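You operate a simulated robot arm through the tools that you are given. There is no shell and no other tool.

The job below is to be done with a simulated two-armed robot. You get a single attempt, and the scene is never put back.

## Task
Take the yellow-rim filter disc and put it on top of the clear trial bottle. Fetch the white-collar vial from the far corner of the island and stand it on top of the orange carton there. Take the lid off the box that says "clamps" on the free end of the island and lay it down there. Put the rain beaker in the bottom of the sink. Stack the bottle labelled "MIX" from the top of the wall bench on top of the bottle labelled "green". Open the clamps drawer, fetch the mix clamp from the mix section of the clamps drawer and set it in the yellow tray, then shut the drawer. Pull the right bench drawer open. The order is free. Set down upright: white-collar vial, rain beaker.
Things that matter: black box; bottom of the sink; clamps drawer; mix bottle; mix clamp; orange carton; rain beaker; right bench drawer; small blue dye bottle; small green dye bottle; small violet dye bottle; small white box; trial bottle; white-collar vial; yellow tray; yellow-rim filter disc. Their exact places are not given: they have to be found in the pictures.

It is judged by the outcome, as a careful person would: the job done as asked, and still so three seconds after it is handed in. It fails if anything else is knocked over, pushed out of place, dropped, spilled or broken. Lids that push on must go on centred and level and be pressed home; caps that screw on are set level and turned clockwise until they are tight.

## Robot
Two 7-joint arms with two-finger parallel grippers on one trunk, on a base that drives. Base frame: it is fixed to the floor where the robot stands at the start and does not move with it; the origin is under the middle of the robot, x ahead of it, y to its left, z up. Lengths are in cm, angles in rad, forces in N, time in s.
The left shoulder is at the start at [6.9, 18.2, 111.1], the right one opposite. With the tool pointing down near the work surface each hand reaches from about 10 to 38 cm from the robot's upright axis, wherever it stands, measured 20 degrees to its own side. Places, roughly: black box, small white box [75, -25, 100]; bottom of the sink [-170, -60, 70]; clamps drawer [50, 190, 70]; mix bottle, small blue dye bottle, small green dye [-150, 150, 100]; mix clamp [50, 175, 75]; orange carton [175, -50, 100]; rain beaker [-175, 75, 100]; right bench drawer [-160, 170, 70]; trial bottle [50, 0, 100]; white-collar vial [150, 0, 100]; yellow tray (22x16x4 cm) [-10, 380, 30]; yellow-rim filter disc (5x5x3 cm) [50, -20, 90]. Payload 3.91 kg a hand.
The TCP of each hand is the grasp point between the finger pads, 3 cm short of the fingertips. In the tool frame z runs along the fingers and y along their closing line. The gripper opens to 11 cm. The fingers are 2 cm wide and 1 cm thick; the gripper's body (4.8 by 11.2 cm) begins 5.5 cm behind the TCP.
Orientation is that of the tool frame in the base frame, as a unit quaternion [x, y, z, w]. With the fingers straight down and closing along the base's y, the tool's x points along the base's -x, its y along +y and its z along -z.

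## Interface
- The arms move only by the tool step_arm. It takes "left_series", "right_series" or both (then of equal length, played together; a hand with none holds still); each is text: rows parted by semicolons, each of 6 numbers parted by spaces: the shift along the base's x, y, z in units of 150 mm (1.0 is 150 mm), then the turn, a rotation vector about the base's x, y, z in units of 180 degrees (1.0 is 180 degrees). In form: x y z rx ry rz; .... A call has 1 to 20 rows; each row is the pose to reach, as a shift and turn from the pose commanded when the call began. "left_claw" and "right_claw" are, for a hand that has rows, the gripper command, from -1 (fully open) to 1 (shut), values between in proportion, set as the call begins (left out, the last holds). A call with a number of a shift or a turn outside -1 to 1 is refused whole. Each row takes 0.2 s and may step no farther than 5 cm and 0.15 rad from the row before; otherwise, or with a gripper value out of range, the whole call is refused. A pose out of reach is approached as far as the arm can. The call stops where the force on the tool passes 40 N (or 10 N more than at its start, if that is more) or the arm is blocked; 0.2 s more then pass. The fingers move at their own pace (about 7.2 cm/s each) and stop on an object; they squeeze with about 29 N. The grip force told is the motor's: it shows also when the fingers shut on nothing. Time passes only in rows, and 0.2 s behind the last, so rows that repeat a pose let the fingers close. It gives the time, the measured TCP pose, the force on the tool (base axes), the opening and the grip force at its end, in the units of the frame above (readings bear some noise), with the torque about the TCP (base axes, N m) and any sound that the robot's microphone picked up.
- Cameras (640 x 400 px; columns grow to the right, rows downward): "scene" is now at [21.23, -3.19, 129.22]; the picture's right is [-0.42, -0.91, 0.00], its down [-0.43, 0.20, -0.88] and it looks along [0.80, -0.37, -0.48] (base axes); focal length 214 px, centre (320, 200). "left" rides on the left gripper at [7.2, -1.7, -10.3] in its tool frame; the picture's right is [0.23, 0.97, 0.00], its down [-0.76, 0.18, -0.62] and it looks along [-0.61, 0.14, 0.78] (tool axes); focal length 222 px, centre (320, 200). "right" rides on the right gripper at [7.2, 1.7, -10.3] in its tool frame; the picture's right is [-0.23, 0.97, 0.00], its down [-0.76, -0.18, -0.62] and it looks along [-0.61, -0.14, 0.78] (tool axes); focal length 222 px, centre (320, 200).
- grab_frame(camera): a new picture of that camera. The clock stands still meanwhile.
- slide_trunk(by): slides the trunk up (or, below 0, down) by that many cm; the arms and the scene camera ride with it, the base frame stays. It gives what a move gives, with no picture.
- roll_base(legs): drives the robot by 1 to 6 legs, each [ahead, left, turn to the left] in cm, cm and rad, along the robot's own axes; the way and the turn of a leg run together, so that a leg with both is an arc; at most 150 cm and 3.142 rad a leg. The arms and the cameras ride along, it lands a little off, and it stops where it bumps. It gives what a move gives.
- pan_tilt(pan, tilt): turns the head with the scene camera to pan (to the left, within 1.396 rad either way) and tilt (down, from -0.506 to 1.204), counted from straight ahead of the robot. It gives what a move gives.
- locate(camera, pixels): for up to 12 pixels [column, row] of the newest picture of that camera ("zoom" is the newest enlarged one), the place [x, y, z] in the base frame of the surface seen there, good to about 0.2 cm, but the place of the scene camera against the robot may be out by one fixed shift of up to 2.5 cm in any direction. The clock stands still meanwhile.
- close_up(camera, box): a new picture of the part [left, top, right, bottom] of that camera's present view, enlarged. The clock stands still meanwhile.
- job_done(): hands the job in; it is judged then, once.

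Leave the grippers open and the arms clear of the work at the hand-in unless told otherwise.

The tools are called after "Call:" as name(argument=value, ...) on one line, values as JSON. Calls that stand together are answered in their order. step_arm: Moves the arms, as the interface text tells. Its arguments: {"type":"object","properties":{"left_series":{"type":"string"},"left_claw":{"type":"number"},"right_series":{"type":"string"},"right_claw":{"type":"number"}},"required":[]} The other tools are called the same way: slide_trunk (by) slides the trunk up or down; roll_base (legs) drives the base; pan_tilt (pan, tilt) turns the head that bears the scene camera; grab_frame (camera) takes a picture; locate (camera, pixels) gives the place of the surface under pixels of a picture; close_up (camera, box) takes an enlarged picture of a part of a camera's view; job_done () hands the job in.

At the start:

```text
time: 0.0
left_position: [42.92, 5.17, 114.24]
left_tool_rot: [-0.002, 1.0, 0.0, 0.0]
left_ft_force: [-0.1, -0.7, 0.4]
left_wrist_torque: [0.0, -0.02, 0.01]
left_grip_width: 11.0
left_gripper_force: 0.0
right_position: [32.19, -28.8, 122.25]
right_tool_rot: [0.0, 1.0, -0.001, 0.0]
right_ft_force: [-1.0, -0.1, 0.3]
right_wrist_torque: [0.0, 0.05, 0.0]
right_grip_width: 11.02
right_gripper_force: 0.1
trunk travel left (down, up): [-37.5, 13.9]
robot x, y, heading: [-0.02, -0.24, 0.002]
head pan, tilt: [-0.436, 0.499]
```

scene: 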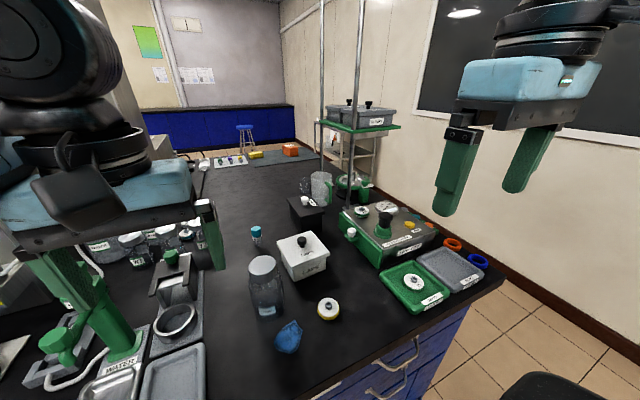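
right: 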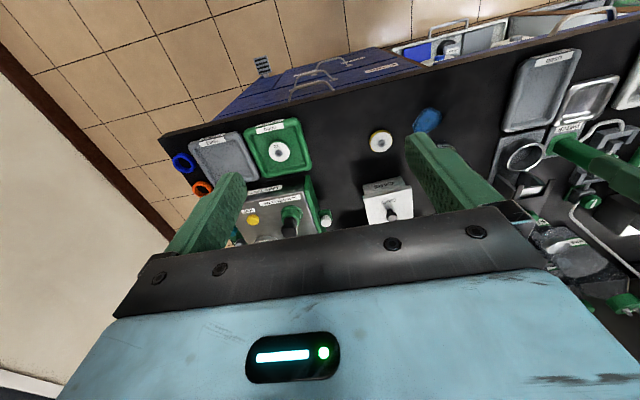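
left: 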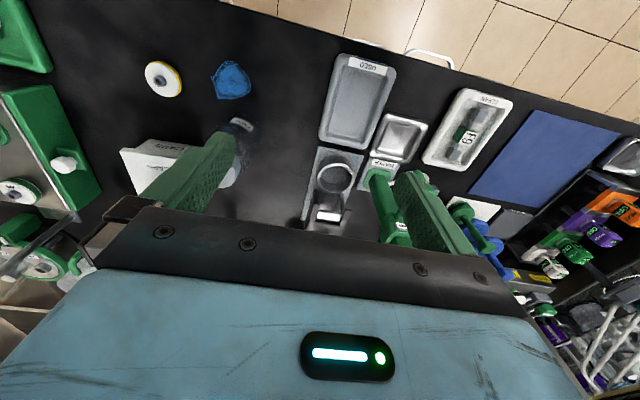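

I see the island with a box with a black knob, the clear bottle, the yellow-rimmed disc. I'll look closer at the scene picture first.

Call:
close_up(camera="scene", box=[220, 180, 500, 355])

Call:
close_up(camera="scene", box=[140, 80, 420, 255])

```text
2.29 times, centred on (360, 268) of scene
```

zoom: 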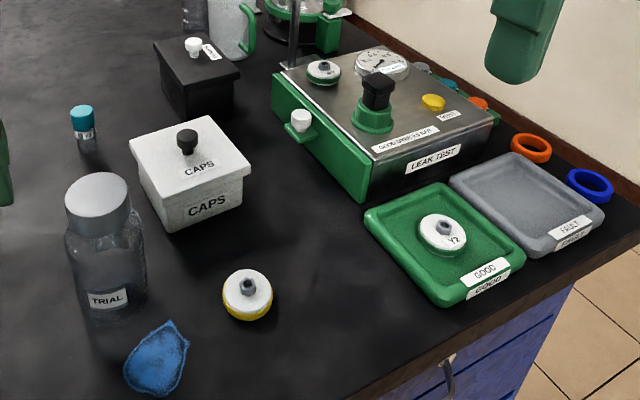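

```text
2.29 times, centred on (280, 168) of scene
```

zoom: 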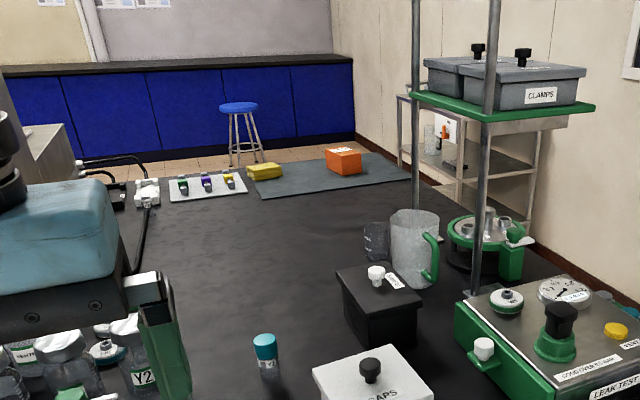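

The white box reads CAPS; the black box carries a small label. I'll zoom in on those labels and shelf boxes.

Call:
close_up(camera="scene", box=[280, 180, 344, 220])

Call:
close_up(camera="scene", box=[310, 90, 406, 150])

Call:
close_up(camera="scene", box=[180, 135, 308, 215])

Call:
close_up(camera="right", box=[160, 80, 480, 280])

```text
10.00 times, centred on (312, 200) of scene
```

zoom: 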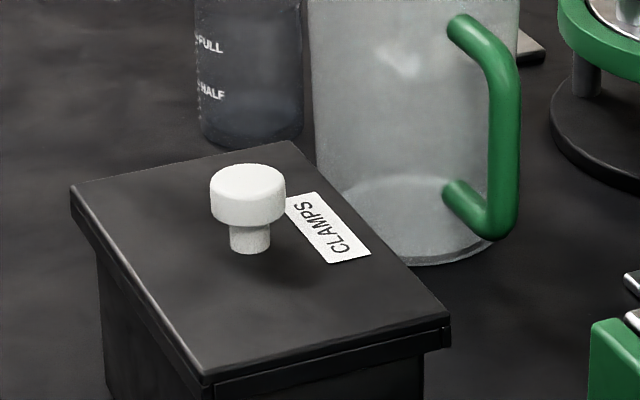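

```text
6.67 times, centred on (358, 120) of scene
```

zoom: 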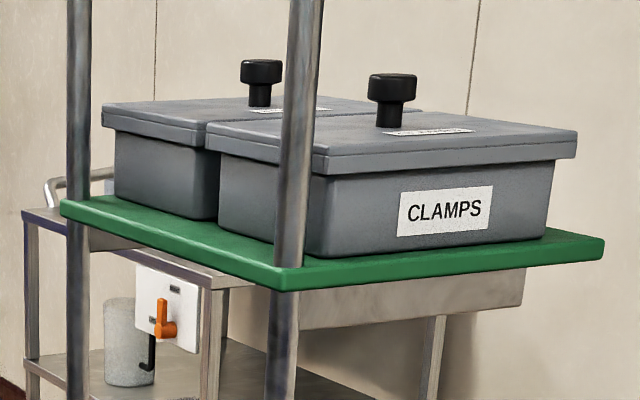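

```text
5.00 times, centred on (244, 175) of scene
```

zoom: 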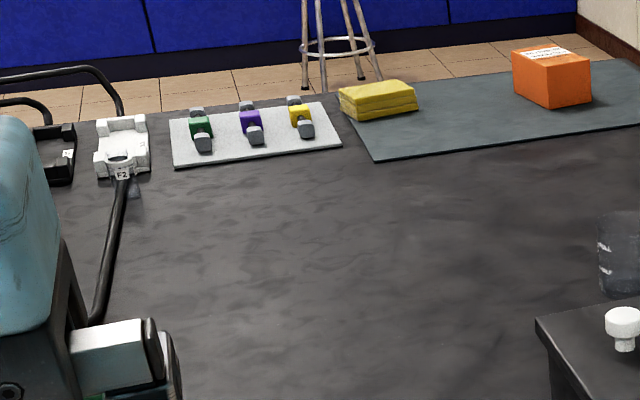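

```text
2.00 times, centred on (320, 180) of right
```

zoom: 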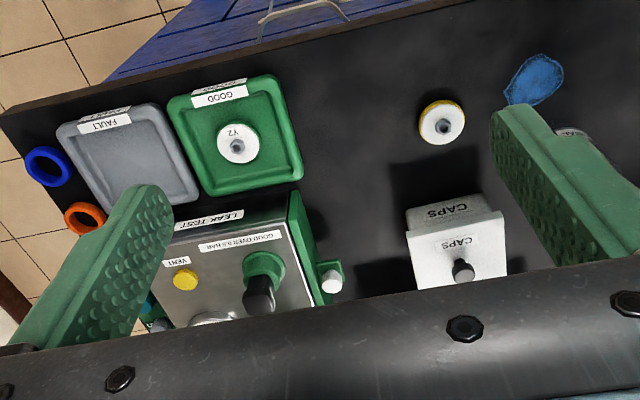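

The black box with the white knob reads CLAMPS. I'll locate main items: disc (328,308), bottle cap (263,265), CAPS knob, black box knob (305,199), beyond. The same points from the right hand camera calibrate the scene camera.

Call:
grab_frame(camera="scene")

Call:
grab_frame(camera="right")

Call:
locate(camera="scene", pixels=[[328, 304], [263, 266], [302, 241], [304, 198], [256, 230], [291, 150], [289, 343], [414, 281], [465, 270], [383, 224], [320, 186], [255, 156]])

Call:
locate(camera="right", pixels=[[381, 142], [392, 214], [279, 151], [224, 158], [428, 122], [291, 212], [327, 218], [253, 218], [181, 164], [200, 187]])

```text
taken
```

scene: 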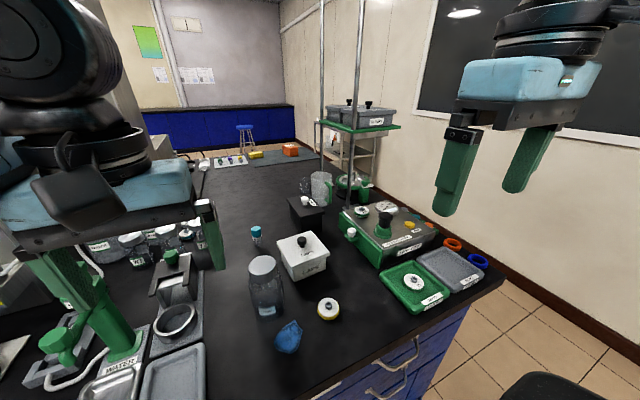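

```text
taken
```

right: 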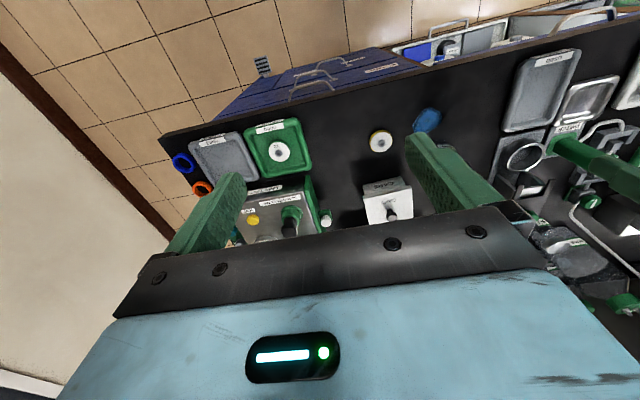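

```text
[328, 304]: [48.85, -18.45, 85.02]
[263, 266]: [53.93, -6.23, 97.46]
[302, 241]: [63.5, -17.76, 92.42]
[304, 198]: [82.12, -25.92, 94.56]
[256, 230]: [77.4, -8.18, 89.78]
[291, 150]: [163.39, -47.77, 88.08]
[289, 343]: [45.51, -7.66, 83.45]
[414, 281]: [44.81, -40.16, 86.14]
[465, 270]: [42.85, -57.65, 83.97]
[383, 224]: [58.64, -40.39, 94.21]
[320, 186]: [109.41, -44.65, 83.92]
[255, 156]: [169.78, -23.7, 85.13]
```

```text
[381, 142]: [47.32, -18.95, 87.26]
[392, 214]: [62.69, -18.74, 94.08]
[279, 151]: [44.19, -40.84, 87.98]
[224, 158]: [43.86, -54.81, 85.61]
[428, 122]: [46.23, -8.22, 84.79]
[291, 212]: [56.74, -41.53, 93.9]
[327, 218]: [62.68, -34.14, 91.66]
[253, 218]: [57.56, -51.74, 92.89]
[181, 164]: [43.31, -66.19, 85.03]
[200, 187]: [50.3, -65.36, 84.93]
```

The scene camera appears offset by roughly (+0.7,+0.8,-1.7) from the hand camera. Now I survey with the head: left first.

Call:
pan_tilt(pan=0.4, tilt=0.6)

Call:
grab_frame(camera="scene")

Call:
pan_tilt(pan=1.3, tilt=0.4)

Call:
grab_frame(camera="scene")

Call:
pan_tilt(pan=-1.2, tilt=0.6)

Call:
grab_frame(camera="scene")

Call:
pan_tilt(pan=0.0, tilt=1.1)

Call:
grab_frame(camera="scene")

```text
time: 1.2
left_position: [42.89, 5.0, 114.26]
left_tool_rot: [0.0, 1.0, -0.001, 0.0]
left_ft_force: [0.1, -0.8, -0.7]
left_wrist_torque: [0.0, -0.01, 0.02]
left_grip_width: 11.02
left_gripper_force: 0.0
right_position: [32.14, -28.96, 122.23]
right_tool_rot: [0.0, 1.0, 0.0, 0.0]
right_ft_force: [0.7, -0.6, 0.2]
right_wrist_torque: [0.0, -0.02, -0.02]
right_grip_width: 11.0
right_gripper_force: 0.0
trunk travel left (down, up): [-37.5, 13.9]
robot x, y, heading: [-0.16, -0.09, -0.001]
head pan, tilt: [0.4, 0.6]
```

```text
taken
```

scene: 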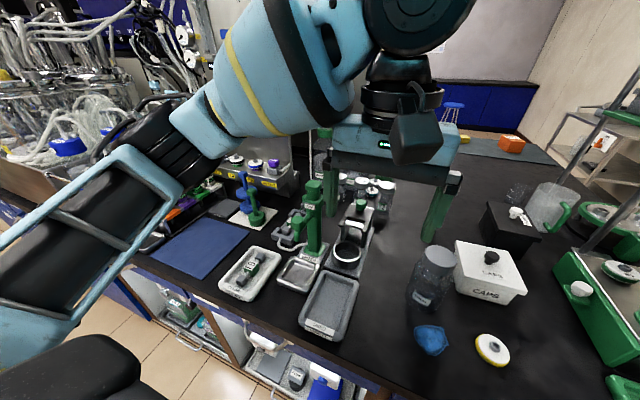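

```text
time: 2.4
left_position: [42.94, 5.0, 114.26]
left_tool_rot: [-0.001, 1.0, 0.001, -0.001]
left_ft_force: [-0.2, 0.2, 0.3]
left_wrist_torque: [-0.03, -0.01, -0.04]
left_grip_width: 10.98
left_gripper_force: 0.1
right_position: [32.07, -28.94, 122.32]
right_tool_rot: [0.0, 1.0, 0.001, 0.001]
right_ft_force: [-0.2, -0.6, 0.0]
right_wrist_torque: [-0.02, 0.0, -0.02]
right_grip_width: 11.01
right_gripper_force: 0.0
trunk travel left (down, up): [-37.5, 13.9]
robot x, y, heading: [0.2, 0.08, -0.0]
head pan, tilt: [1.3, 0.4]
```

```text
taken
```

scene: 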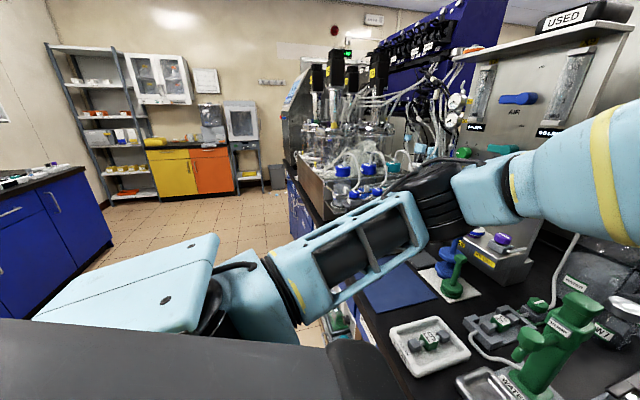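

```text
time: 4.6
left_position: [42.91, 5.06, 114.35]
left_tool_rot: [0.0, 1.0, 0.0, 0.0]
left_ft_force: [-0.2, 0.2, 0.1]
left_wrist_torque: [0.04, 0.03, 0.01]
left_grip_width: 10.99
left_gripper_force: 0.0
right_position: [32.2, -28.87, 122.23]
right_tool_rot: [-0.001, 1.0, 0.0, 0.0]
right_ft_force: [0.4, 0.3, -0.9]
right_wrist_torque: [-0.05, 0.06, 0.01]
right_grip_width: 10.99
right_gripper_force: 0.0
trunk travel left (down, up): [-37.5, 13.9]
robot x, y, heading: [-0.11, -0.19, 0.005]
head pan, tilt: [-1.201, 0.6]
```

```text
taken
```

scene: 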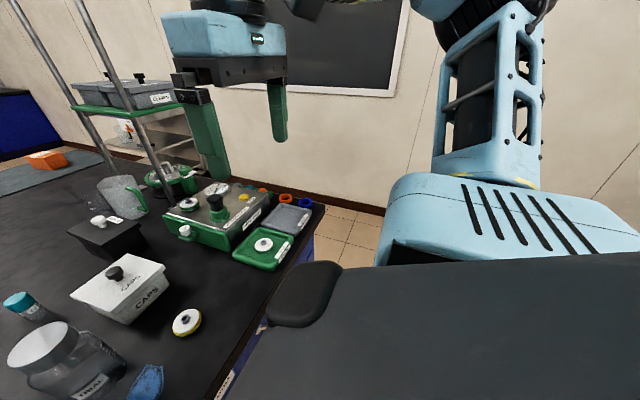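

```text
time: 6.0
left_position: [42.95, 4.96, 114.36]
left_tool_rot: [-0.001, 1.0, 0.0, 0.0]
left_ft_force: [0.5, -0.7, 0.4]
left_wrist_torque: [0.03, -0.01, -0.01]
left_grip_width: 10.99
left_gripper_force: 0.0
right_position: [32.09, -28.88, 122.28]
right_tool_rot: [-0.001, 1.0, 0.0, 0.0]
right_ft_force: [0.1, 0.4, -0.2]
right_wrist_torque: [0.02, -0.01, 0.04]
right_grip_width: 10.99
right_gripper_force: 0.0
trunk travel left (down, up): [-37.5, 13.9]
robot x, y, heading: [-0.16, -0.02, 0.0]
head pan, tilt: [0.0, 1.1]
```

```text
taken
```

scene: 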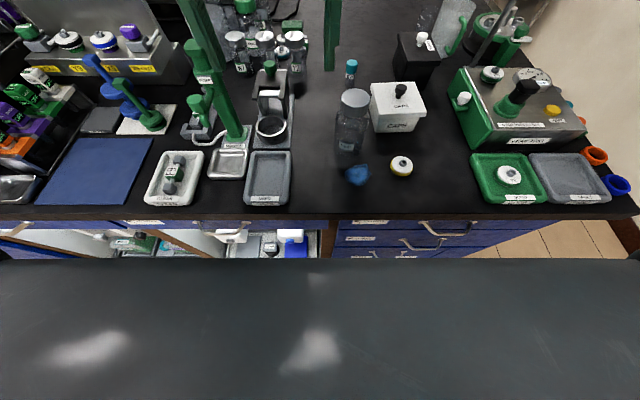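

Overview from above. I'll locate the robot's front edge (row 262), island edge (row 216), and items.

Call:
locate(camera="scene", pixels=[[320, 262], [320, 300], [320, 214], [401, 166], [354, 98], [398, 129], [508, 175], [620, 184], [600, 200], [401, 90], [352, 64], [318, 245]])

Call:
close_up(camera="scene", box=[320, 30, 640, 230])

Call:
close_up(camera="scene", box=[0, 30, 320, 230])

```text
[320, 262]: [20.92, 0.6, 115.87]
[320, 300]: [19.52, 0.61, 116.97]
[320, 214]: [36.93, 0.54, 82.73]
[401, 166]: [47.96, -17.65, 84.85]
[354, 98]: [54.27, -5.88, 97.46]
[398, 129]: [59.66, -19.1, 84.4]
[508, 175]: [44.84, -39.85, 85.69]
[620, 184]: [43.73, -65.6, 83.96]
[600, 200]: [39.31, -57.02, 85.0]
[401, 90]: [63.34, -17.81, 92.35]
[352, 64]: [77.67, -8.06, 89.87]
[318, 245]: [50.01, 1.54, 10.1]
```

```text
2.00 times, centred on (480, 130) of scene
```

zoom: 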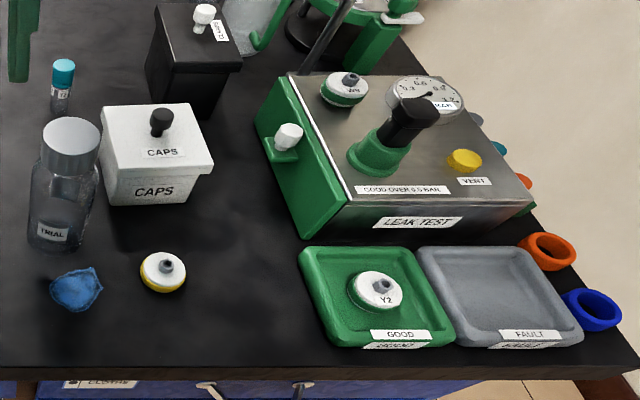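

```text
2.00 times, centred on (160, 130) of scene
```

zoom: 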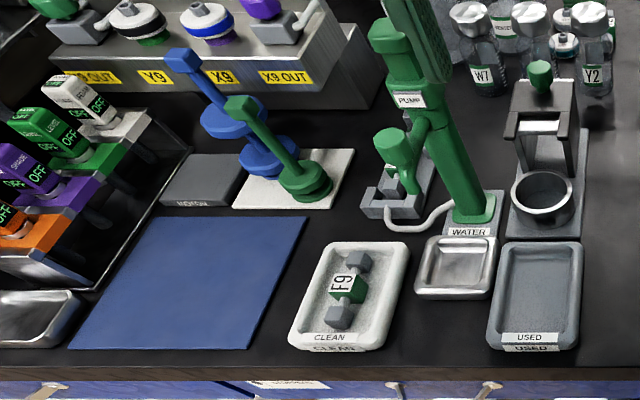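

Now I look at the free end gap and walls: locate floor and wall points from the right-panned view.

Call:
pan_tilt(pan=-0.8, tilt=0.45)

Call:
grab_frame(camera="scene")

```text
time: 7.2
left_position: [42.93, 5.01, 114.24]
left_tool_rot: [-0.001, 1.0, 0.0, 0.0]
left_ft_force: [-0.5, -0.5, 0.3]
left_wrist_torque: [0.02, 0.01, 0.0]
left_grip_width: 10.99
left_gripper_force: 0.0
right_position: [32.11, -28.92, 122.26]
right_tool_rot: [-0.001, 1.0, 0.0, 0.0]
right_ft_force: [0.2, -0.4, -0.2]
right_wrist_torque: [0.0, 0.0, 0.03]
right_grip_width: 10.99
right_gripper_force: 0.1
trunk travel left (down, up): [-37.5, 13.9]
robot x, y, heading: [-0.0, 0.22, -0.003]
head pan, tilt: [-0.799, 0.45]
```

```text
taken
```

scene: 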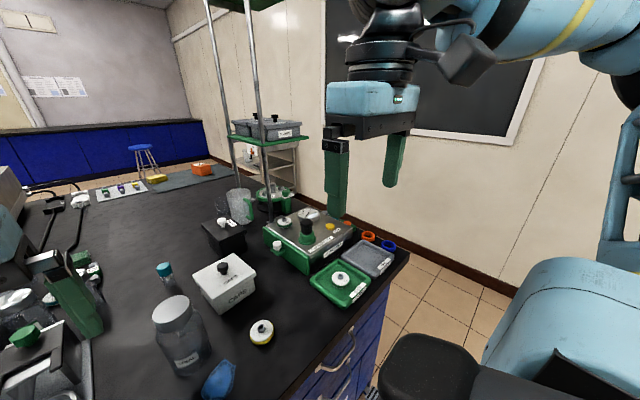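

Call:
locate(camera="scene", pixels=[[410, 250], [440, 300], [490, 290], [500, 282], [400, 252], [384, 265], [270, 150], [300, 150], [202, 168], [105, 190], [235, 180], [156, 180]])

Call:
close_up(camera="scene", box=[0, 120, 320, 320])

```text
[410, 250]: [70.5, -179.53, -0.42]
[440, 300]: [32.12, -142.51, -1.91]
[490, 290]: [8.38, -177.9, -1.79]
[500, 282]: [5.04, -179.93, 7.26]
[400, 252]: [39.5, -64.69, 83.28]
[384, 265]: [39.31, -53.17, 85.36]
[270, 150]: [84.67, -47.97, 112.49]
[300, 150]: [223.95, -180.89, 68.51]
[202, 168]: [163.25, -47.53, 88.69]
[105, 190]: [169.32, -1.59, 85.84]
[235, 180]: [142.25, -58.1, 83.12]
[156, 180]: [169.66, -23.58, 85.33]
```

```text
2.00 times, centred on (160, 220) of scene
```

zoom: 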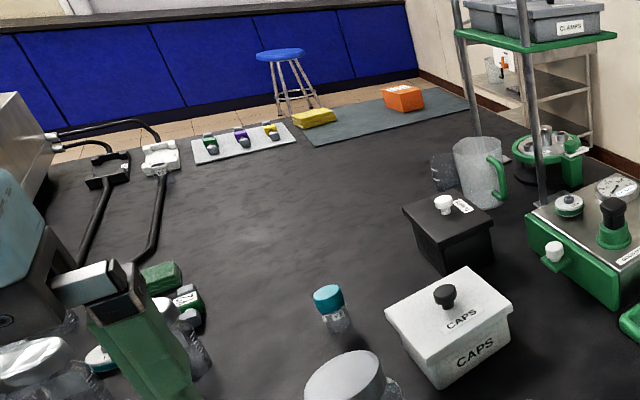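

Floor reads z≈-1.8, so the scene camera's z is off by about -1.8. I test reach: right arm ahead 30 cm at its present height, free air there.

Call:
step_arm(right_series="0.3 0 0 0 0 0;0.6 0 0 0 0 0;0.9 0 0 0 0 0;1 0 0 0 0 0")

Call:
step_arm(right_series="0.3 0 0 0 0 0;0.6 0 0 0 0 0;0.9 0 0 0 0 0;1 0 0 0 0 0")

```text
time: 8.2
left_position: [42.95, 5.09, 114.28]
left_tool_rot: [-0.001, 1.0, 0.001, 0.0]
left_ft_force: [0.7, -0.3, 0.8]
left_wrist_torque: [0.01, 0.0, 0.02]
left_grip_width: 10.99
left_gripper_force: 0.0
right_position: [47.34, -28.91, 122.45]
right_tool_rot: [-0.001, 1.0, 0.0, 0.0]
right_ft_force: [0.1, -0.2, 0.2]
right_wrist_torque: [0.02, 0.02, -0.01]
right_grip_width: 11.0
right_gripper_force: 0.0
trunk travel left (down, up): [-37.5, 13.9]
robot x, y, heading: [-0.23, 0.03, -0.001]
head pan, tilt: [-0.799, 0.45]
```

```text
time: 9.2
left_position: [42.94, 5.02, 114.19]
left_tool_rot: [-0.001, 1.0, 0.0, 0.0]
left_ft_force: [1.1, 0.3, -0.3]
left_wrist_torque: [0.01, -0.01, 0.01]
left_grip_width: 10.99
left_gripper_force: 0.1
right_position: [58.24, -30.6, 120.32]
right_tool_rot: [0.0, 1.0, 0.0, 0.0]
right_ft_force: [0.0, 0.1, 1.0]
right_wrist_torque: [0.01, 0.02, -0.01]
right_grip_width: 11.01
right_gripper_force: 0.0
right hand out of reach, approached as far as the arm can: row 3, 4
trunk travel left (down, up): [-37.5, 13.9]
robot x, y, heading: [0.01, 0.05, -0.0]
head pan, tilt: [-0.799, 0.45]
```

The right hand reaches to about x=58 at that height. I bring it back over the disc (about 47,-19) at z≈108 for a picture.

Call:
step_arm(right_series="-0.3 0.2 -0.2 0 0 0;-0.6 0.4 -0.4 0 0 0;-0.8 0.6 -0.6 0 0 0;-0.8 0.75 -0.75 0 0 0")

Call:
grab_frame(camera="right")

```text
refused: row 1 steps farther than a row can; nothing moved
```

```text
taken
```

right: 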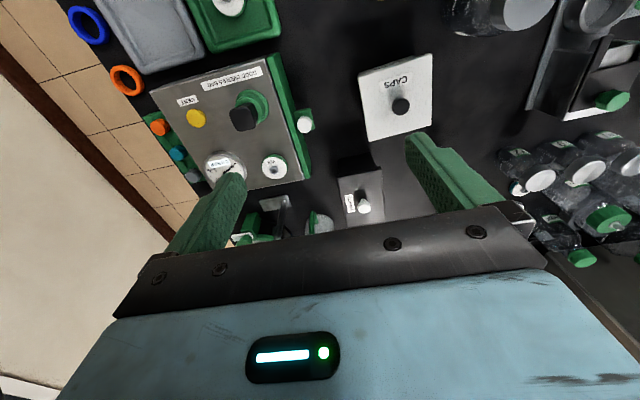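

That step was too long. While here I locate the black box's lid and knob in this right view, then move with smaller steps.

Call:
locate(camera="right", pixels=[[363, 206], [340, 180], [381, 171], [387, 212], [346, 222], [349, 203], [400, 106], [300, 122], [274, 167], [405, 190], [362, 74], [432, 53]])

Call:
close_up(camera="right", box=[260, 100, 420, 240])

Call:
step_arm(right_series="-0.2 0.2 -0.15 0 0 0;-0.4 0.4 -0.3 0 0 0;-0.6 0.6 -0.45 0 0 0;-0.75 0.75 -0.6 0 0 0;-0.8 0.75 -0.75 0 0 0")

Call:
grab_frame(camera="right")

```text
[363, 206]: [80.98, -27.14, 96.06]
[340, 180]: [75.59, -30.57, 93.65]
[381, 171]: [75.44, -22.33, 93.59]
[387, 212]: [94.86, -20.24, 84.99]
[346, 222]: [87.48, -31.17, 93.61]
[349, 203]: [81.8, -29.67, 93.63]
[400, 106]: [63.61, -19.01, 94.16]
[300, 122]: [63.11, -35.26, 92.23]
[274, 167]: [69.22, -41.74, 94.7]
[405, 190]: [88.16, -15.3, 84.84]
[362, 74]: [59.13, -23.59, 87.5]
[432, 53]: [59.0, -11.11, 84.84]
```

```text
2.86 times, centred on (340, 170) of right
```

zoom: 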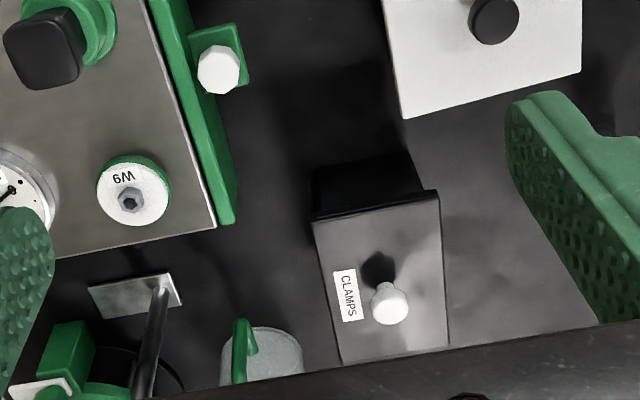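

```text
time: 10.4
left_position: [42.98, 4.96, 114.16]
left_tool_rot: [-0.001, 1.0, 0.0, -0.001]
left_ft_force: [0.6, 0.1, -0.6]
left_wrist_torque: [0.01, 0.01, 0.02]
left_grip_width: 10.99
left_gripper_force: 0.0
right_position: [46.52, -19.27, 108.87]
right_tool_rot: [0.001, 1.0, 0.0, 0.0]
right_ft_force: [-0.6, 0.2, 0.1]
right_wrist_torque: [0.01, 0.0, -0.01]
right_grip_width: 11.0
right_gripper_force: 0.1
trunk travel left (down, up): [-37.5, 13.9]
robot x, y, heading: [-0.06, -0.1, 0.001]
head pan, tilt: [-0.799, 0.45]
```

```text
taken
```

right: 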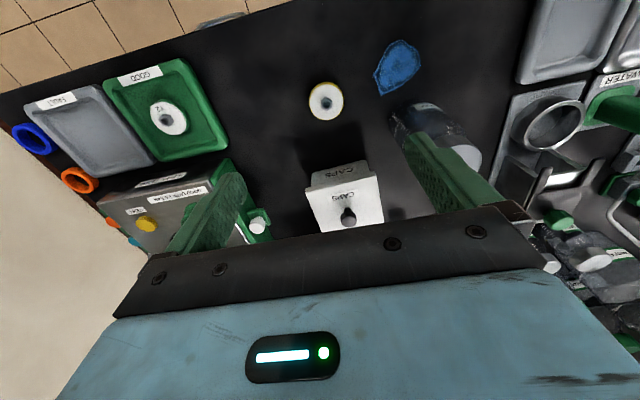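

Now locate the disc (326,101), its rim edges, and the bottle from this view.

Call:
close_up(camera="right", box=[280, 50, 440, 150])

Call:
locate(camera="right", pixels=[[326, 101], [326, 113], [316, 101], [326, 90], [337, 101], [300, 110], [360, 120], [445, 130], [466, 156], [475, 165], [438, 115]])

```text
4.00 times, centred on (360, 100) of right
```

zoom: 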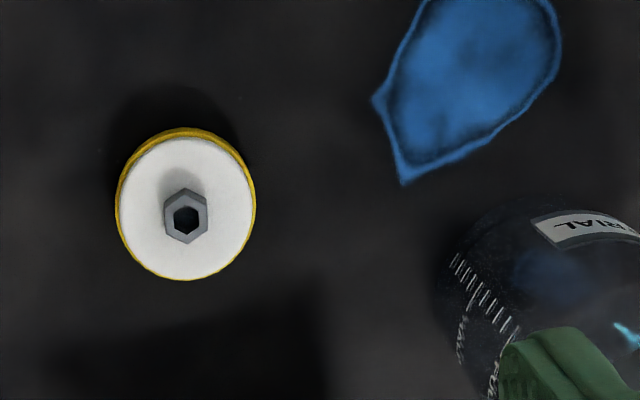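

```text
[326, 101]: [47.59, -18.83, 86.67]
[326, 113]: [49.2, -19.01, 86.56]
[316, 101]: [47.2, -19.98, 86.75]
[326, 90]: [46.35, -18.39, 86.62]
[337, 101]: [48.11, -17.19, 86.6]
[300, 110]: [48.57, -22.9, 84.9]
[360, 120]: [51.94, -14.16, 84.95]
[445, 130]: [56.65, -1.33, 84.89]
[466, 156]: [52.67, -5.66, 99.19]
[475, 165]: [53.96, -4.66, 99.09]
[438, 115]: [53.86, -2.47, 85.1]
```

I locate the disc's edges and hub in the zoom: left (122,205), right (250,205), top (183,140), bottom (186,275), hub (186,200).

Call:
locate(camera="zoom", pixels=[[122, 205], [250, 205], [183, 140], [186, 275], [173, 207], [135, 160], [235, 255], [520, 270], [600, 235]])

Call:
locate(camera="scene", pixels=[[175, 309], [175, 298], [158, 310], [190, 310], [175, 318], [261, 326], [222, 268]])

Call:
close_up(camera="scene", box=[140, 280, 300, 380])

```text
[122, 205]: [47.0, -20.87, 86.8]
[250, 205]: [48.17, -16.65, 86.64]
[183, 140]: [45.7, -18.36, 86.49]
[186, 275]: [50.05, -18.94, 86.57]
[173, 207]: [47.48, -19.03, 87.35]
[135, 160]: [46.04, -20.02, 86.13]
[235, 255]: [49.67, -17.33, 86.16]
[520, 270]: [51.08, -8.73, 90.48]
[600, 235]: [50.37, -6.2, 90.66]
```

```text
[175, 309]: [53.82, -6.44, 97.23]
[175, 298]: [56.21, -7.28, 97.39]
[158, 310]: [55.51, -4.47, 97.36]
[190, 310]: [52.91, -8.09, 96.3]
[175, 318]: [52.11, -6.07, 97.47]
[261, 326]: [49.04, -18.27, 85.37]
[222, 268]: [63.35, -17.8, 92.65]
```

```text
4.00 times, centred on (220, 330) of scene
```

zoom: 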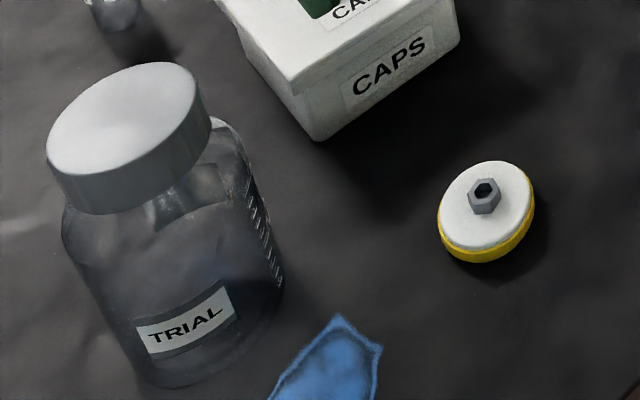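

I locate cap-top edge points in this zoom: left (52,140), right (197,95), far (140,66), near (105,180).

Call:
locate(camera="zoom", pixels=[[54, 145], [196, 95], [150, 66], [98, 181], [70, 105], [170, 152], [484, 188], [445, 215], [530, 200], [490, 165], [480, 248]])

```text
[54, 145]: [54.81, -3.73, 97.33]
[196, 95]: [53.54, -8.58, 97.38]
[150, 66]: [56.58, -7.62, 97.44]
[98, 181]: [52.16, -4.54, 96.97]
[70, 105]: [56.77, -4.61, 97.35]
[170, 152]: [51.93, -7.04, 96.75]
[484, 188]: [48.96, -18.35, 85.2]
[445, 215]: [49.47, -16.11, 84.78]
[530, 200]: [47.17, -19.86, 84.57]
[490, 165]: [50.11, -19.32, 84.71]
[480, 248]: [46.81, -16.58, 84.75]
```

Disc centre is (47.8,-18.75), body top 86.6; bottle cap centre about (53.7,-6.75), top 99.15. I lower the right hand over the disc.

Call:
step_arm(right_series="0.085 0.035 -0.3 0 0 0;0.085 0.035 -0.6 0 0 0;0.085 0.035 -0.9 0 0 0;0.085 0.035 -1 0 0 0", right_claw=-1)

Call:
grab_frame(camera="right")

```text
time: 11.4
left_position: [43.01, 5.1, 114.25]
left_tool_rot: [-0.001, 1.0, 0.0, 0.0]
left_ft_force: [0.7, -0.2, -0.7]
left_wrist_torque: [0.0, 0.01, 0.02]
left_grip_width: 11.01
left_gripper_force: 0.1
right_position: [47.8, -18.58, 94.02]
right_tool_rot: [0.0, 1.0, 0.0, 0.0]
right_ft_force: [-0.5, 0.6, -0.9]
right_wrist_torque: [0.0, -0.02, -0.03]
right_grip_width: 11.01
right_gripper_force: 0.0
trunk travel left (down, up): [-37.5, 13.9]
robot x, y, heading: [-0.22, -0.03, -0.001]
head pan, tilt: [-0.799, 0.45]
```

```text
taken
```

right: 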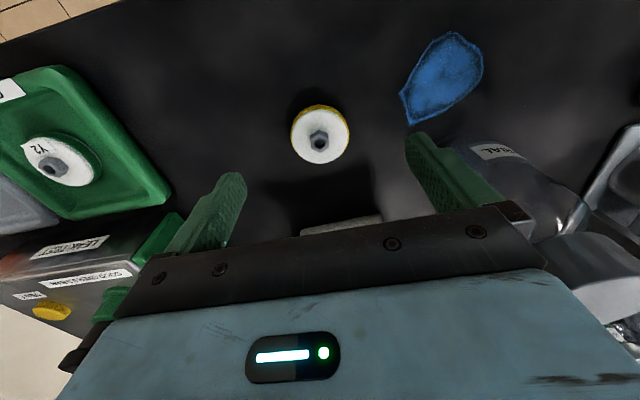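

Check the disc's position again from here.

Call:
locate(camera="right", pixels=[[293, 137], [347, 137], [320, 109], [320, 160], [310, 140]])

```text
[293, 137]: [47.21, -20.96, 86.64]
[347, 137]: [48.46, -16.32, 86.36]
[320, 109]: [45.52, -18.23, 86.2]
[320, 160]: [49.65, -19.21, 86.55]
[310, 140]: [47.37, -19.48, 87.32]
```

Centre (47.7,-18.65) confirmed. Lower to TCP z 88.3 then close.

Call:
step_arm(right_series="0 0 -0.2 0 0 0;0 0 -0.36 0 0 0;0 0 -0.375 0 0 0")

Call:
step_arm(right_series="0 0 0 0 0 0;0 0 0 0 0 0;0 0 0 0 0 0;0 0 0 0 0 0;0 0 0 0 0 0", right_claw=1)

Call:
grab_frame(camera="right")

```text
time: 12.2
left_position: [42.88, 5.03, 114.08]
left_tool_rot: [-0.001, 1.0, 0.0, 0.0]
left_ft_force: [0.9, 0.8, -0.1]
left_wrist_torque: [0.0, 0.02, -0.02]
left_grip_width: 11.04
left_gripper_force: 0.1
right_position: [47.92, -18.73, 88.37]
right_tool_rot: [0.0, 1.0, -0.001, 0.001]
right_ft_force: [0.5, 0.5, 0.4]
right_wrist_torque: [0.04, 0.0, 0.0]
right_grip_width: 10.98
right_gripper_force: 0.0
trunk travel left (down, up): [-37.5, 13.9]
robot x, y, heading: [-0.19, 0.09, 0.004]
head pan, tilt: [-0.799, 0.45]
```

```text
time: 13.4
left_position: [42.96, 5.05, 114.24]
left_tool_rot: [-0.001, 1.0, 0.0, -0.001]
left_ft_force: [1.4, 0.3, 0.6]
left_wrist_torque: [-0.02, 0.03, 0.0]
left_grip_width: 11.03
left_gripper_force: 0.0
right_position: [47.83, -18.77, 88.25]
right_tool_rot: [0.0, 1.0, 0.0, 0.001]
right_ft_force: [0.3, -0.1, -0.1]
right_wrist_torque: [0.01, 0.01, 0.0]
right_grip_width: 4.82
right_gripper_force: 28.7
trunk travel left (down, up): [-37.5, 13.9]
robot x, y, heading: [-0.08, -0.2, -0.003]
head pan, tilt: [-0.799, 0.45]
```

```text
taken
```

right: 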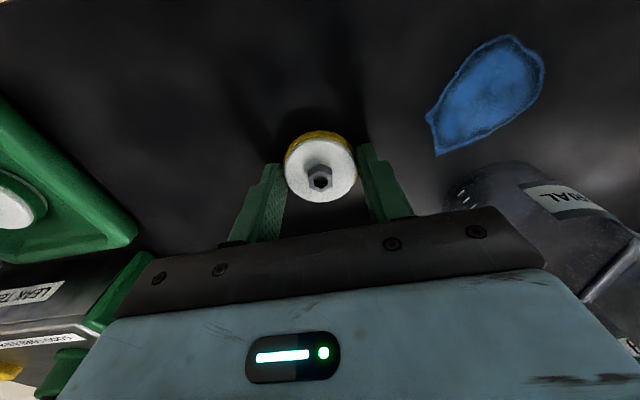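

Disc gripped at 4.82 cm. Lift straight up.

Call:
step_arm(right_series="0 0 0.1 0 0 0;0 0 0.4 0 0 0;0 0 0.7 0 0 0;0 0 1 0 0 0")

Call:
step_arm(right_series="0 0 0.25 0 0 0;0.1 0.2 0.3 0 0 0;0.2 0.4 0.3 0 0 0;0.3 0.6 0.3 0 0 0;0.39 0.8 0.3 0 0 0;0.39 0.8 0.3 0 0 0")

Call:
grab_frame(camera="right")

Call:
grab_frame(camera="scene")

```text
time: 14.4
left_position: [42.9, 5.02, 114.33]
left_tool_rot: [0.0, 1.0, 0.0, 0.0]
left_ft_force: [-0.7, -0.1, 0.1]
left_wrist_torque: [-0.03, -0.01, -0.02]
left_grip_width: 10.98
left_gripper_force: 0.2
right_position: [47.95, -18.55, 103.62]
right_tool_rot: [-0.001, 1.0, 0.0, 0.0]
right_ft_force: [-0.3, 0.3, 0.1]
right_wrist_torque: [0.01, -0.06, -0.02]
right_grip_width: 4.8
right_gripper_force: 29.0
trunk travel left (down, up): [-37.5, 13.9]
robot x, y, heading: [0.38, -0.15, -0.004]
head pan, tilt: [-0.799, 0.45]
```

```text
time: 15.8
left_position: [42.84, 5.17, 114.22]
left_tool_rot: [0.0, 1.0, 0.0, 0.001]
left_ft_force: [-0.3, -0.3, -0.6]
left_wrist_torque: [-0.02, 0.0, 0.01]
left_grip_width: 11.0
left_gripper_force: 0.0
right_position: [49.9, -14.78, 107.91]
right_tool_rot: [-0.001, 1.0, 0.0, -0.001]
right_ft_force: [-0.4, -0.5, -0.5]
right_wrist_torque: [0.03, 0.0, 0.01]
right_grip_width: 4.8
right_gripper_force: 28.7
right hand out of reach, approached as far as the arm can: row 3, 4, 5, 6
trunk travel left (down, up): [-37.5, 13.9]
robot x, y, heading: [-0.2, 0.38, -0.002]
head pan, tilt: [-0.799, 0.45]
```

```text
taken
```

right: 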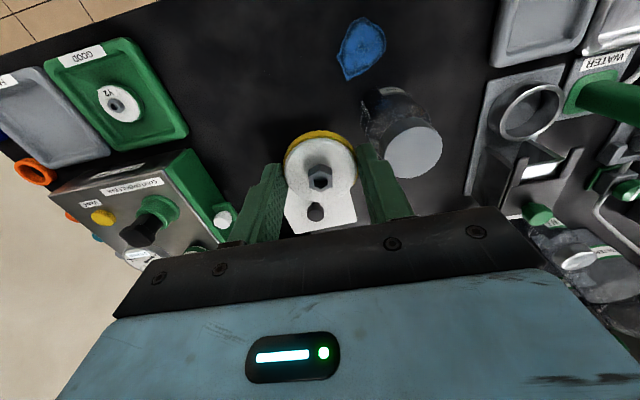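

```text
taken
```

scene: 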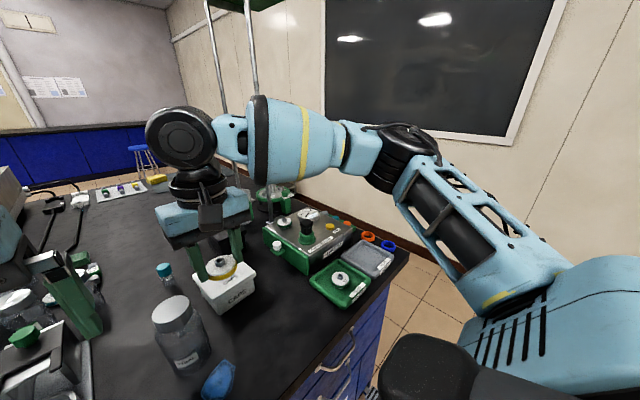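

The right arm can't cross that far inward. I'll tuck the left hand out to its side, then shift the base left 14 cm so that the bottle lies on the right arm's side.

Call:
step_arm(left_series="-0.1 0.2 0.1 0 0 0;-0.2 0.45 0.2 0 0 0;-0.4 0.7 0.3 0 0 0;-0.6 0.9 0.4 0 0 0;-0.85 1 0.4 0 0 0")

Call:
roll_base(legs=[[0, 14, 0]])

Call:
grab_frame(camera="right")

```text
refused: row 3 steps farther than a row can; nothing moved
```

```text
time: 17.6
left_position: [42.94, 19.05, 114.17]
left_tool_rot: [0.0, 1.0, 0.0, 0.0]
left_ft_force: [0.3, 0.0, 0.9]
left_wrist_torque: [-0.01, -0.02, 0.0]
left_grip_width: 11.01
left_gripper_force: 0.0
right_position: [49.78, -0.75, 107.94]
right_tool_rot: [-0.001, 1.0, 0.0, 0.0]
right_ft_force: [0.0, -0.9, 0.0]
right_wrist_torque: [-0.03, 0.01, 0.01]
right_grip_width: 4.81
right_gripper_force: 29.2
trunk travel left (down, up): [-37.5, 13.9]
robot x, y, heading: [-0.38, 14.11, -0.001]
head pan, tilt: [-0.799, 0.45]
```

```text
taken
```

right: 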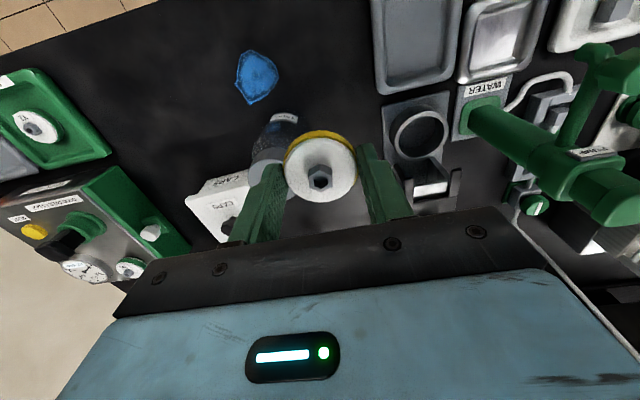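

The left move was refused (step size), but the drive went clear. I check the pump's height near the left hand and the bottle cap in view.

Call:
locate(camera="right", pixels=[[610, 200], [600, 60], [560, 170], [480, 115], [265, 152], [255, 158], [420, 130], [435, 180]])

Call:
grab_frame(camera="left")

```text
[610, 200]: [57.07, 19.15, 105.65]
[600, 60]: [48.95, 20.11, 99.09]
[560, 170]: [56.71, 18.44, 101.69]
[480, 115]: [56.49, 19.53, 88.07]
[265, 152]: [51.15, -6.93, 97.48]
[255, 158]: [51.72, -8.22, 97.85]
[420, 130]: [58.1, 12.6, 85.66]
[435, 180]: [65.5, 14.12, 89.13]
```

```text
taken
```

left: 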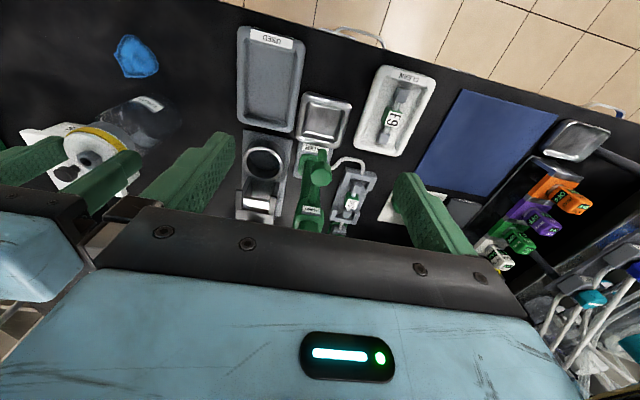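

The pump tops out around z 106. I raise the left hand and move it left a little with shorter steps, while moving the right hand over the bottle cap (53.7,-6.75) at z 108.

Call:
step_arm(left_series="0 0.1 0.2 0 0 0;-0.2 0.2 0.3 0 0 0;-0.4 0.4 0.4 0 0 0;-0.5 0.6 0.4 0 0 0;-0.6 0.7 0.4 0 0 0", right_series="0.1 -0.1 0 0 0 0;0.2 -0.3 0 0 0 0;0.263 -0.4 0 0 0 0;0.263 -0.4 0 0 0 0;0.263 -0.4 0 0 0 0")

Call:
grab_frame(camera="right")

Call:
grab_frame(camera="scene")

```text
time: 18.8
left_position: [33.9, 29.65, 120.34]
left_tool_rot: [0.0, 1.0, 0.0, 0.0]
left_ft_force: [0.3, 0.3, 0.0]
left_wrist_torque: [0.07, 0.0, 0.01]
left_grip_width: 11.01
left_gripper_force: 0.2
right_position: [53.76, -7.06, 107.99]
right_tool_rot: [-0.001, 1.0, 0.0, 0.001]
right_ft_force: [0.3, -0.4, -0.9]
right_wrist_torque: [0.0, -0.04, -0.01]
right_grip_width: 4.79
right_gripper_force: 29.1
trunk travel left (down, up): [-37.5, 13.9]
robot x, y, heading: [0.14, 14.21, -0.005]
head pan, tilt: [-0.799, 0.45]
```

```text
taken
```

right: 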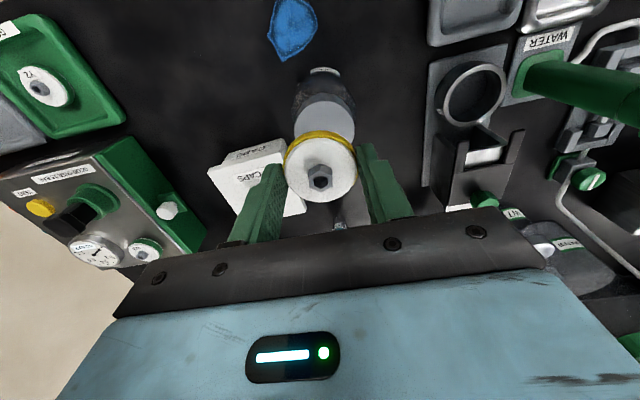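

```text
taken
```

scene: 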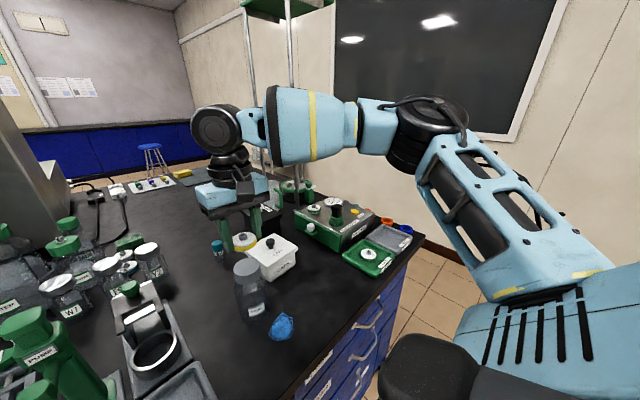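

I zoom on the cap visible beyond the disc.

Call:
close_up(camera="right", box=[280, 70, 376, 130])

```text
6.67 times, centred on (328, 100) of right
```

zoom: 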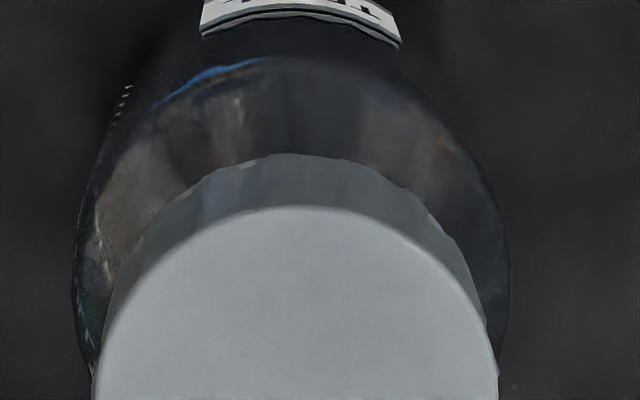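

Call:
locate(camera="zoom", pixels=[[100, 385], [492, 385], [310, 212], [160, 270], [440, 265], [105, 340], [480, 335]])

```text
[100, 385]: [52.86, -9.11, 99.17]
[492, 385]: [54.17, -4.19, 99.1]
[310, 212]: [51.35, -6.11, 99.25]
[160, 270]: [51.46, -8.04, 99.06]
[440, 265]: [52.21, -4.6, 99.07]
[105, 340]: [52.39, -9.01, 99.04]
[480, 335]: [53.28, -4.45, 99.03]
```

Cap centre fits (53.75,-6.7), top 99.1. I adjust and lower the disc nearly onto it.

Call:
step_arm(right_series="0.006 0.023 0 0 0 0;0.006 0.023 -0.2 0 0 0;0.006 0.023 -0.33 0 0 0;0.006 0.023 -0.345 0 0 0;0.006 0.023 -0.345 0 0 0")

Call:
close_up(camera="scene", box=[180, 200, 340, 320])

```text
time: 20.0
left_position: [34.14, 29.66, 120.37]
left_tool_rot: [0.0, 1.0, 0.001, -0.001]
left_ft_force: [0.2, -0.4, -0.4]
left_wrist_torque: [-0.01, -0.02, 0.01]
left_grip_width: 10.99
left_gripper_force: 0.0
right_position: [53.84, -6.53, 102.71]
right_tool_rot: [-0.001, 1.0, 0.0, 0.0]
right_ft_force: [-1.1, -0.4, -0.4]
right_wrist_torque: [0.0, 0.0, 0.0]
right_grip_width: 4.78
right_gripper_force: 29.5
trunk travel left (down, up): [-37.5, 13.9]
robot x, y, heading: [-0.15, 14.15, -0.001]
head pan, tilt: [-0.799, 0.45]
```

```text
3.33 times, centred on (260, 260) of scene
```

zoom: 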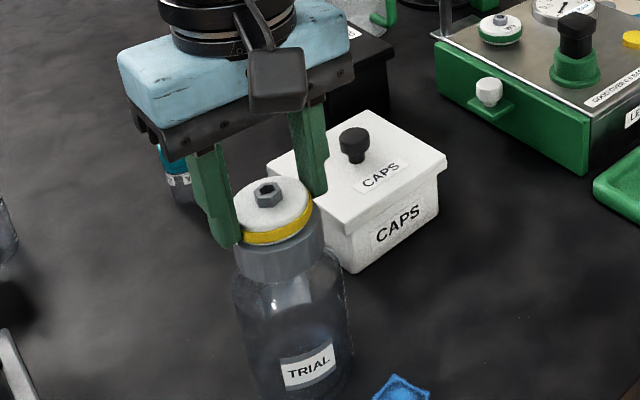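

Well aligned. Lower in 1 mm steps until a touch shows.

Call:
step_arm(right_series="0 0 -0.007 0 0 0;0 0 -0.014 0 0 0")

```text
time: 20.6
left_position: [34.03, 29.7, 120.35]
left_tool_rot: [0.0, 1.0, -0.001, 0.0]
left_ft_force: [-0.1, -0.2, -0.1]
left_wrist_torque: [0.02, 0.0, -0.03]
left_grip_width: 11.01
left_gripper_force: 0.0
right_position: [53.86, -6.62, 102.51]
right_tool_rot: [-0.001, 1.0, 0.0, 0.0]
right_ft_force: [-0.5, 0.1, -0.5]
right_wrist_torque: [0.0, -0.01, 0.04]
right_grip_width: 4.77
right_gripper_force: 29.2
trunk travel left (down, up): [-37.5, 13.9]
robot x, y, heading: [0.25, 14.06, -0.003]
head pan, tilt: [-0.799, 0.45]
```

No touch yet; a little lower.

Call:
step_arm(right_series="0 0 -0.006 0 0 0;0 0 -0.012 0 0 0")

```text
time: 21.2
left_position: [33.9, 29.66, 120.39]
left_tool_rot: [0.0, 1.0, 0.0, -0.001]
left_ft_force: [-1.0, -0.4, -0.5]
left_wrist_torque: [0.0, -0.02, 0.01]
left_grip_width: 11.0
left_gripper_force: 0.1
right_position: [53.89, -6.53, 102.52]
right_tool_rot: [-0.001, 1.0, 0.0, 0.002]
right_ft_force: [0.6, -1.2, 7.8]
right_wrist_torque: [-0.07, 0.06, 0.02]
right_grip_width: 4.78
right_gripper_force: 28.8
trunk travel left (down, up): [-37.5, 13.9]
robot x, y, heading: [0.43, 13.99, -0.003]
head pan, tilt: [-0.799, 0.45]
```

Contact at 7.8 N. Open the claw and retreat upward.

Call:
step_arm(right_series="0 0 0 0 0 0;0 0 0 0 0 0;0 0 0 0 0 0", right_claw=-0.5)

Call:
step_arm(right_series="0 0 0.1 0 0 0;0 0 0.3 0 0 0;0 0 0.5 0 0 0;0 0 0.75 0 0 0")

Call:
grab_frame(camera="right")

Call:
close_up(camera="scene", box=[180, 200, 340, 320])

```text
time: 22.0
left_position: [34.02, 29.54, 120.35]
left_tool_rot: [0.0, 1.0, 0.0, 0.0]
left_ft_force: [-1.0, -1.5, -0.6]
left_wrist_torque: [-0.01, 0.0, -0.01]
left_grip_width: 10.99
left_gripper_force: 0.1
right_position: [53.94, -6.54, 102.38]
right_tool_rot: [-0.001, 1.0, 0.0, 0.001]
right_ft_force: [0.4, 0.5, 0.6]
right_wrist_torque: [-0.06, -0.01, -0.03]
right_grip_width: 8.27
right_gripper_force: 0.1
trunk travel left (down, up): [-37.5, 13.9]
robot x, y, heading: [0.16, 13.99, -0.0]
head pan, tilt: [-0.799, 0.45]
```

```text
time: 23.0
left_position: [33.99, 29.63, 120.19]
left_tool_rot: [0.0, 1.0, 0.0, 0.0]
left_ft_force: [0.6, -0.7, -0.3]
left_wrist_torque: [0.0, -0.02, -0.01]
left_grip_width: 11.02
left_gripper_force: 0.0
right_position: [53.82, -6.57, 113.59]
right_tool_rot: [0.0, 1.0, 0.001, 0.0]
right_ft_force: [-0.1, 0.5, 0.6]
right_wrist_torque: [0.01, -0.03, -0.02]
right_grip_width: 8.25
right_gripper_force: 0.0
trunk travel left (down, up): [-37.5, 13.9]
robot x, y, heading: [-0.02, 13.97, -0.001]
head pan, tilt: [-0.799, 0.45]
```

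```text
taken
```

right: 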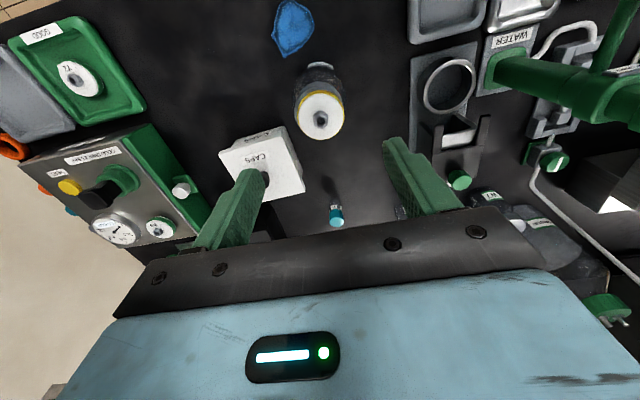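

```text
3.33 times, centred on (260, 260) of scene
```

zoom: 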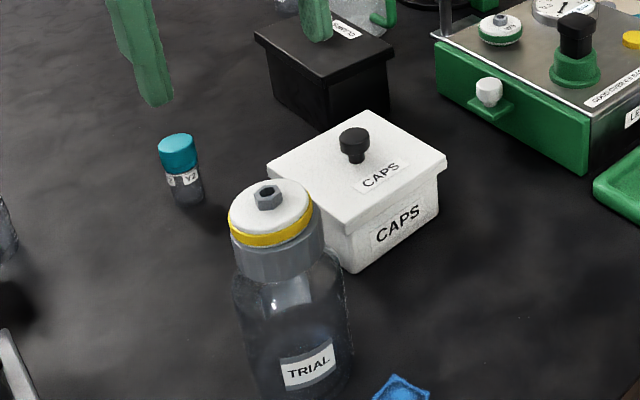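

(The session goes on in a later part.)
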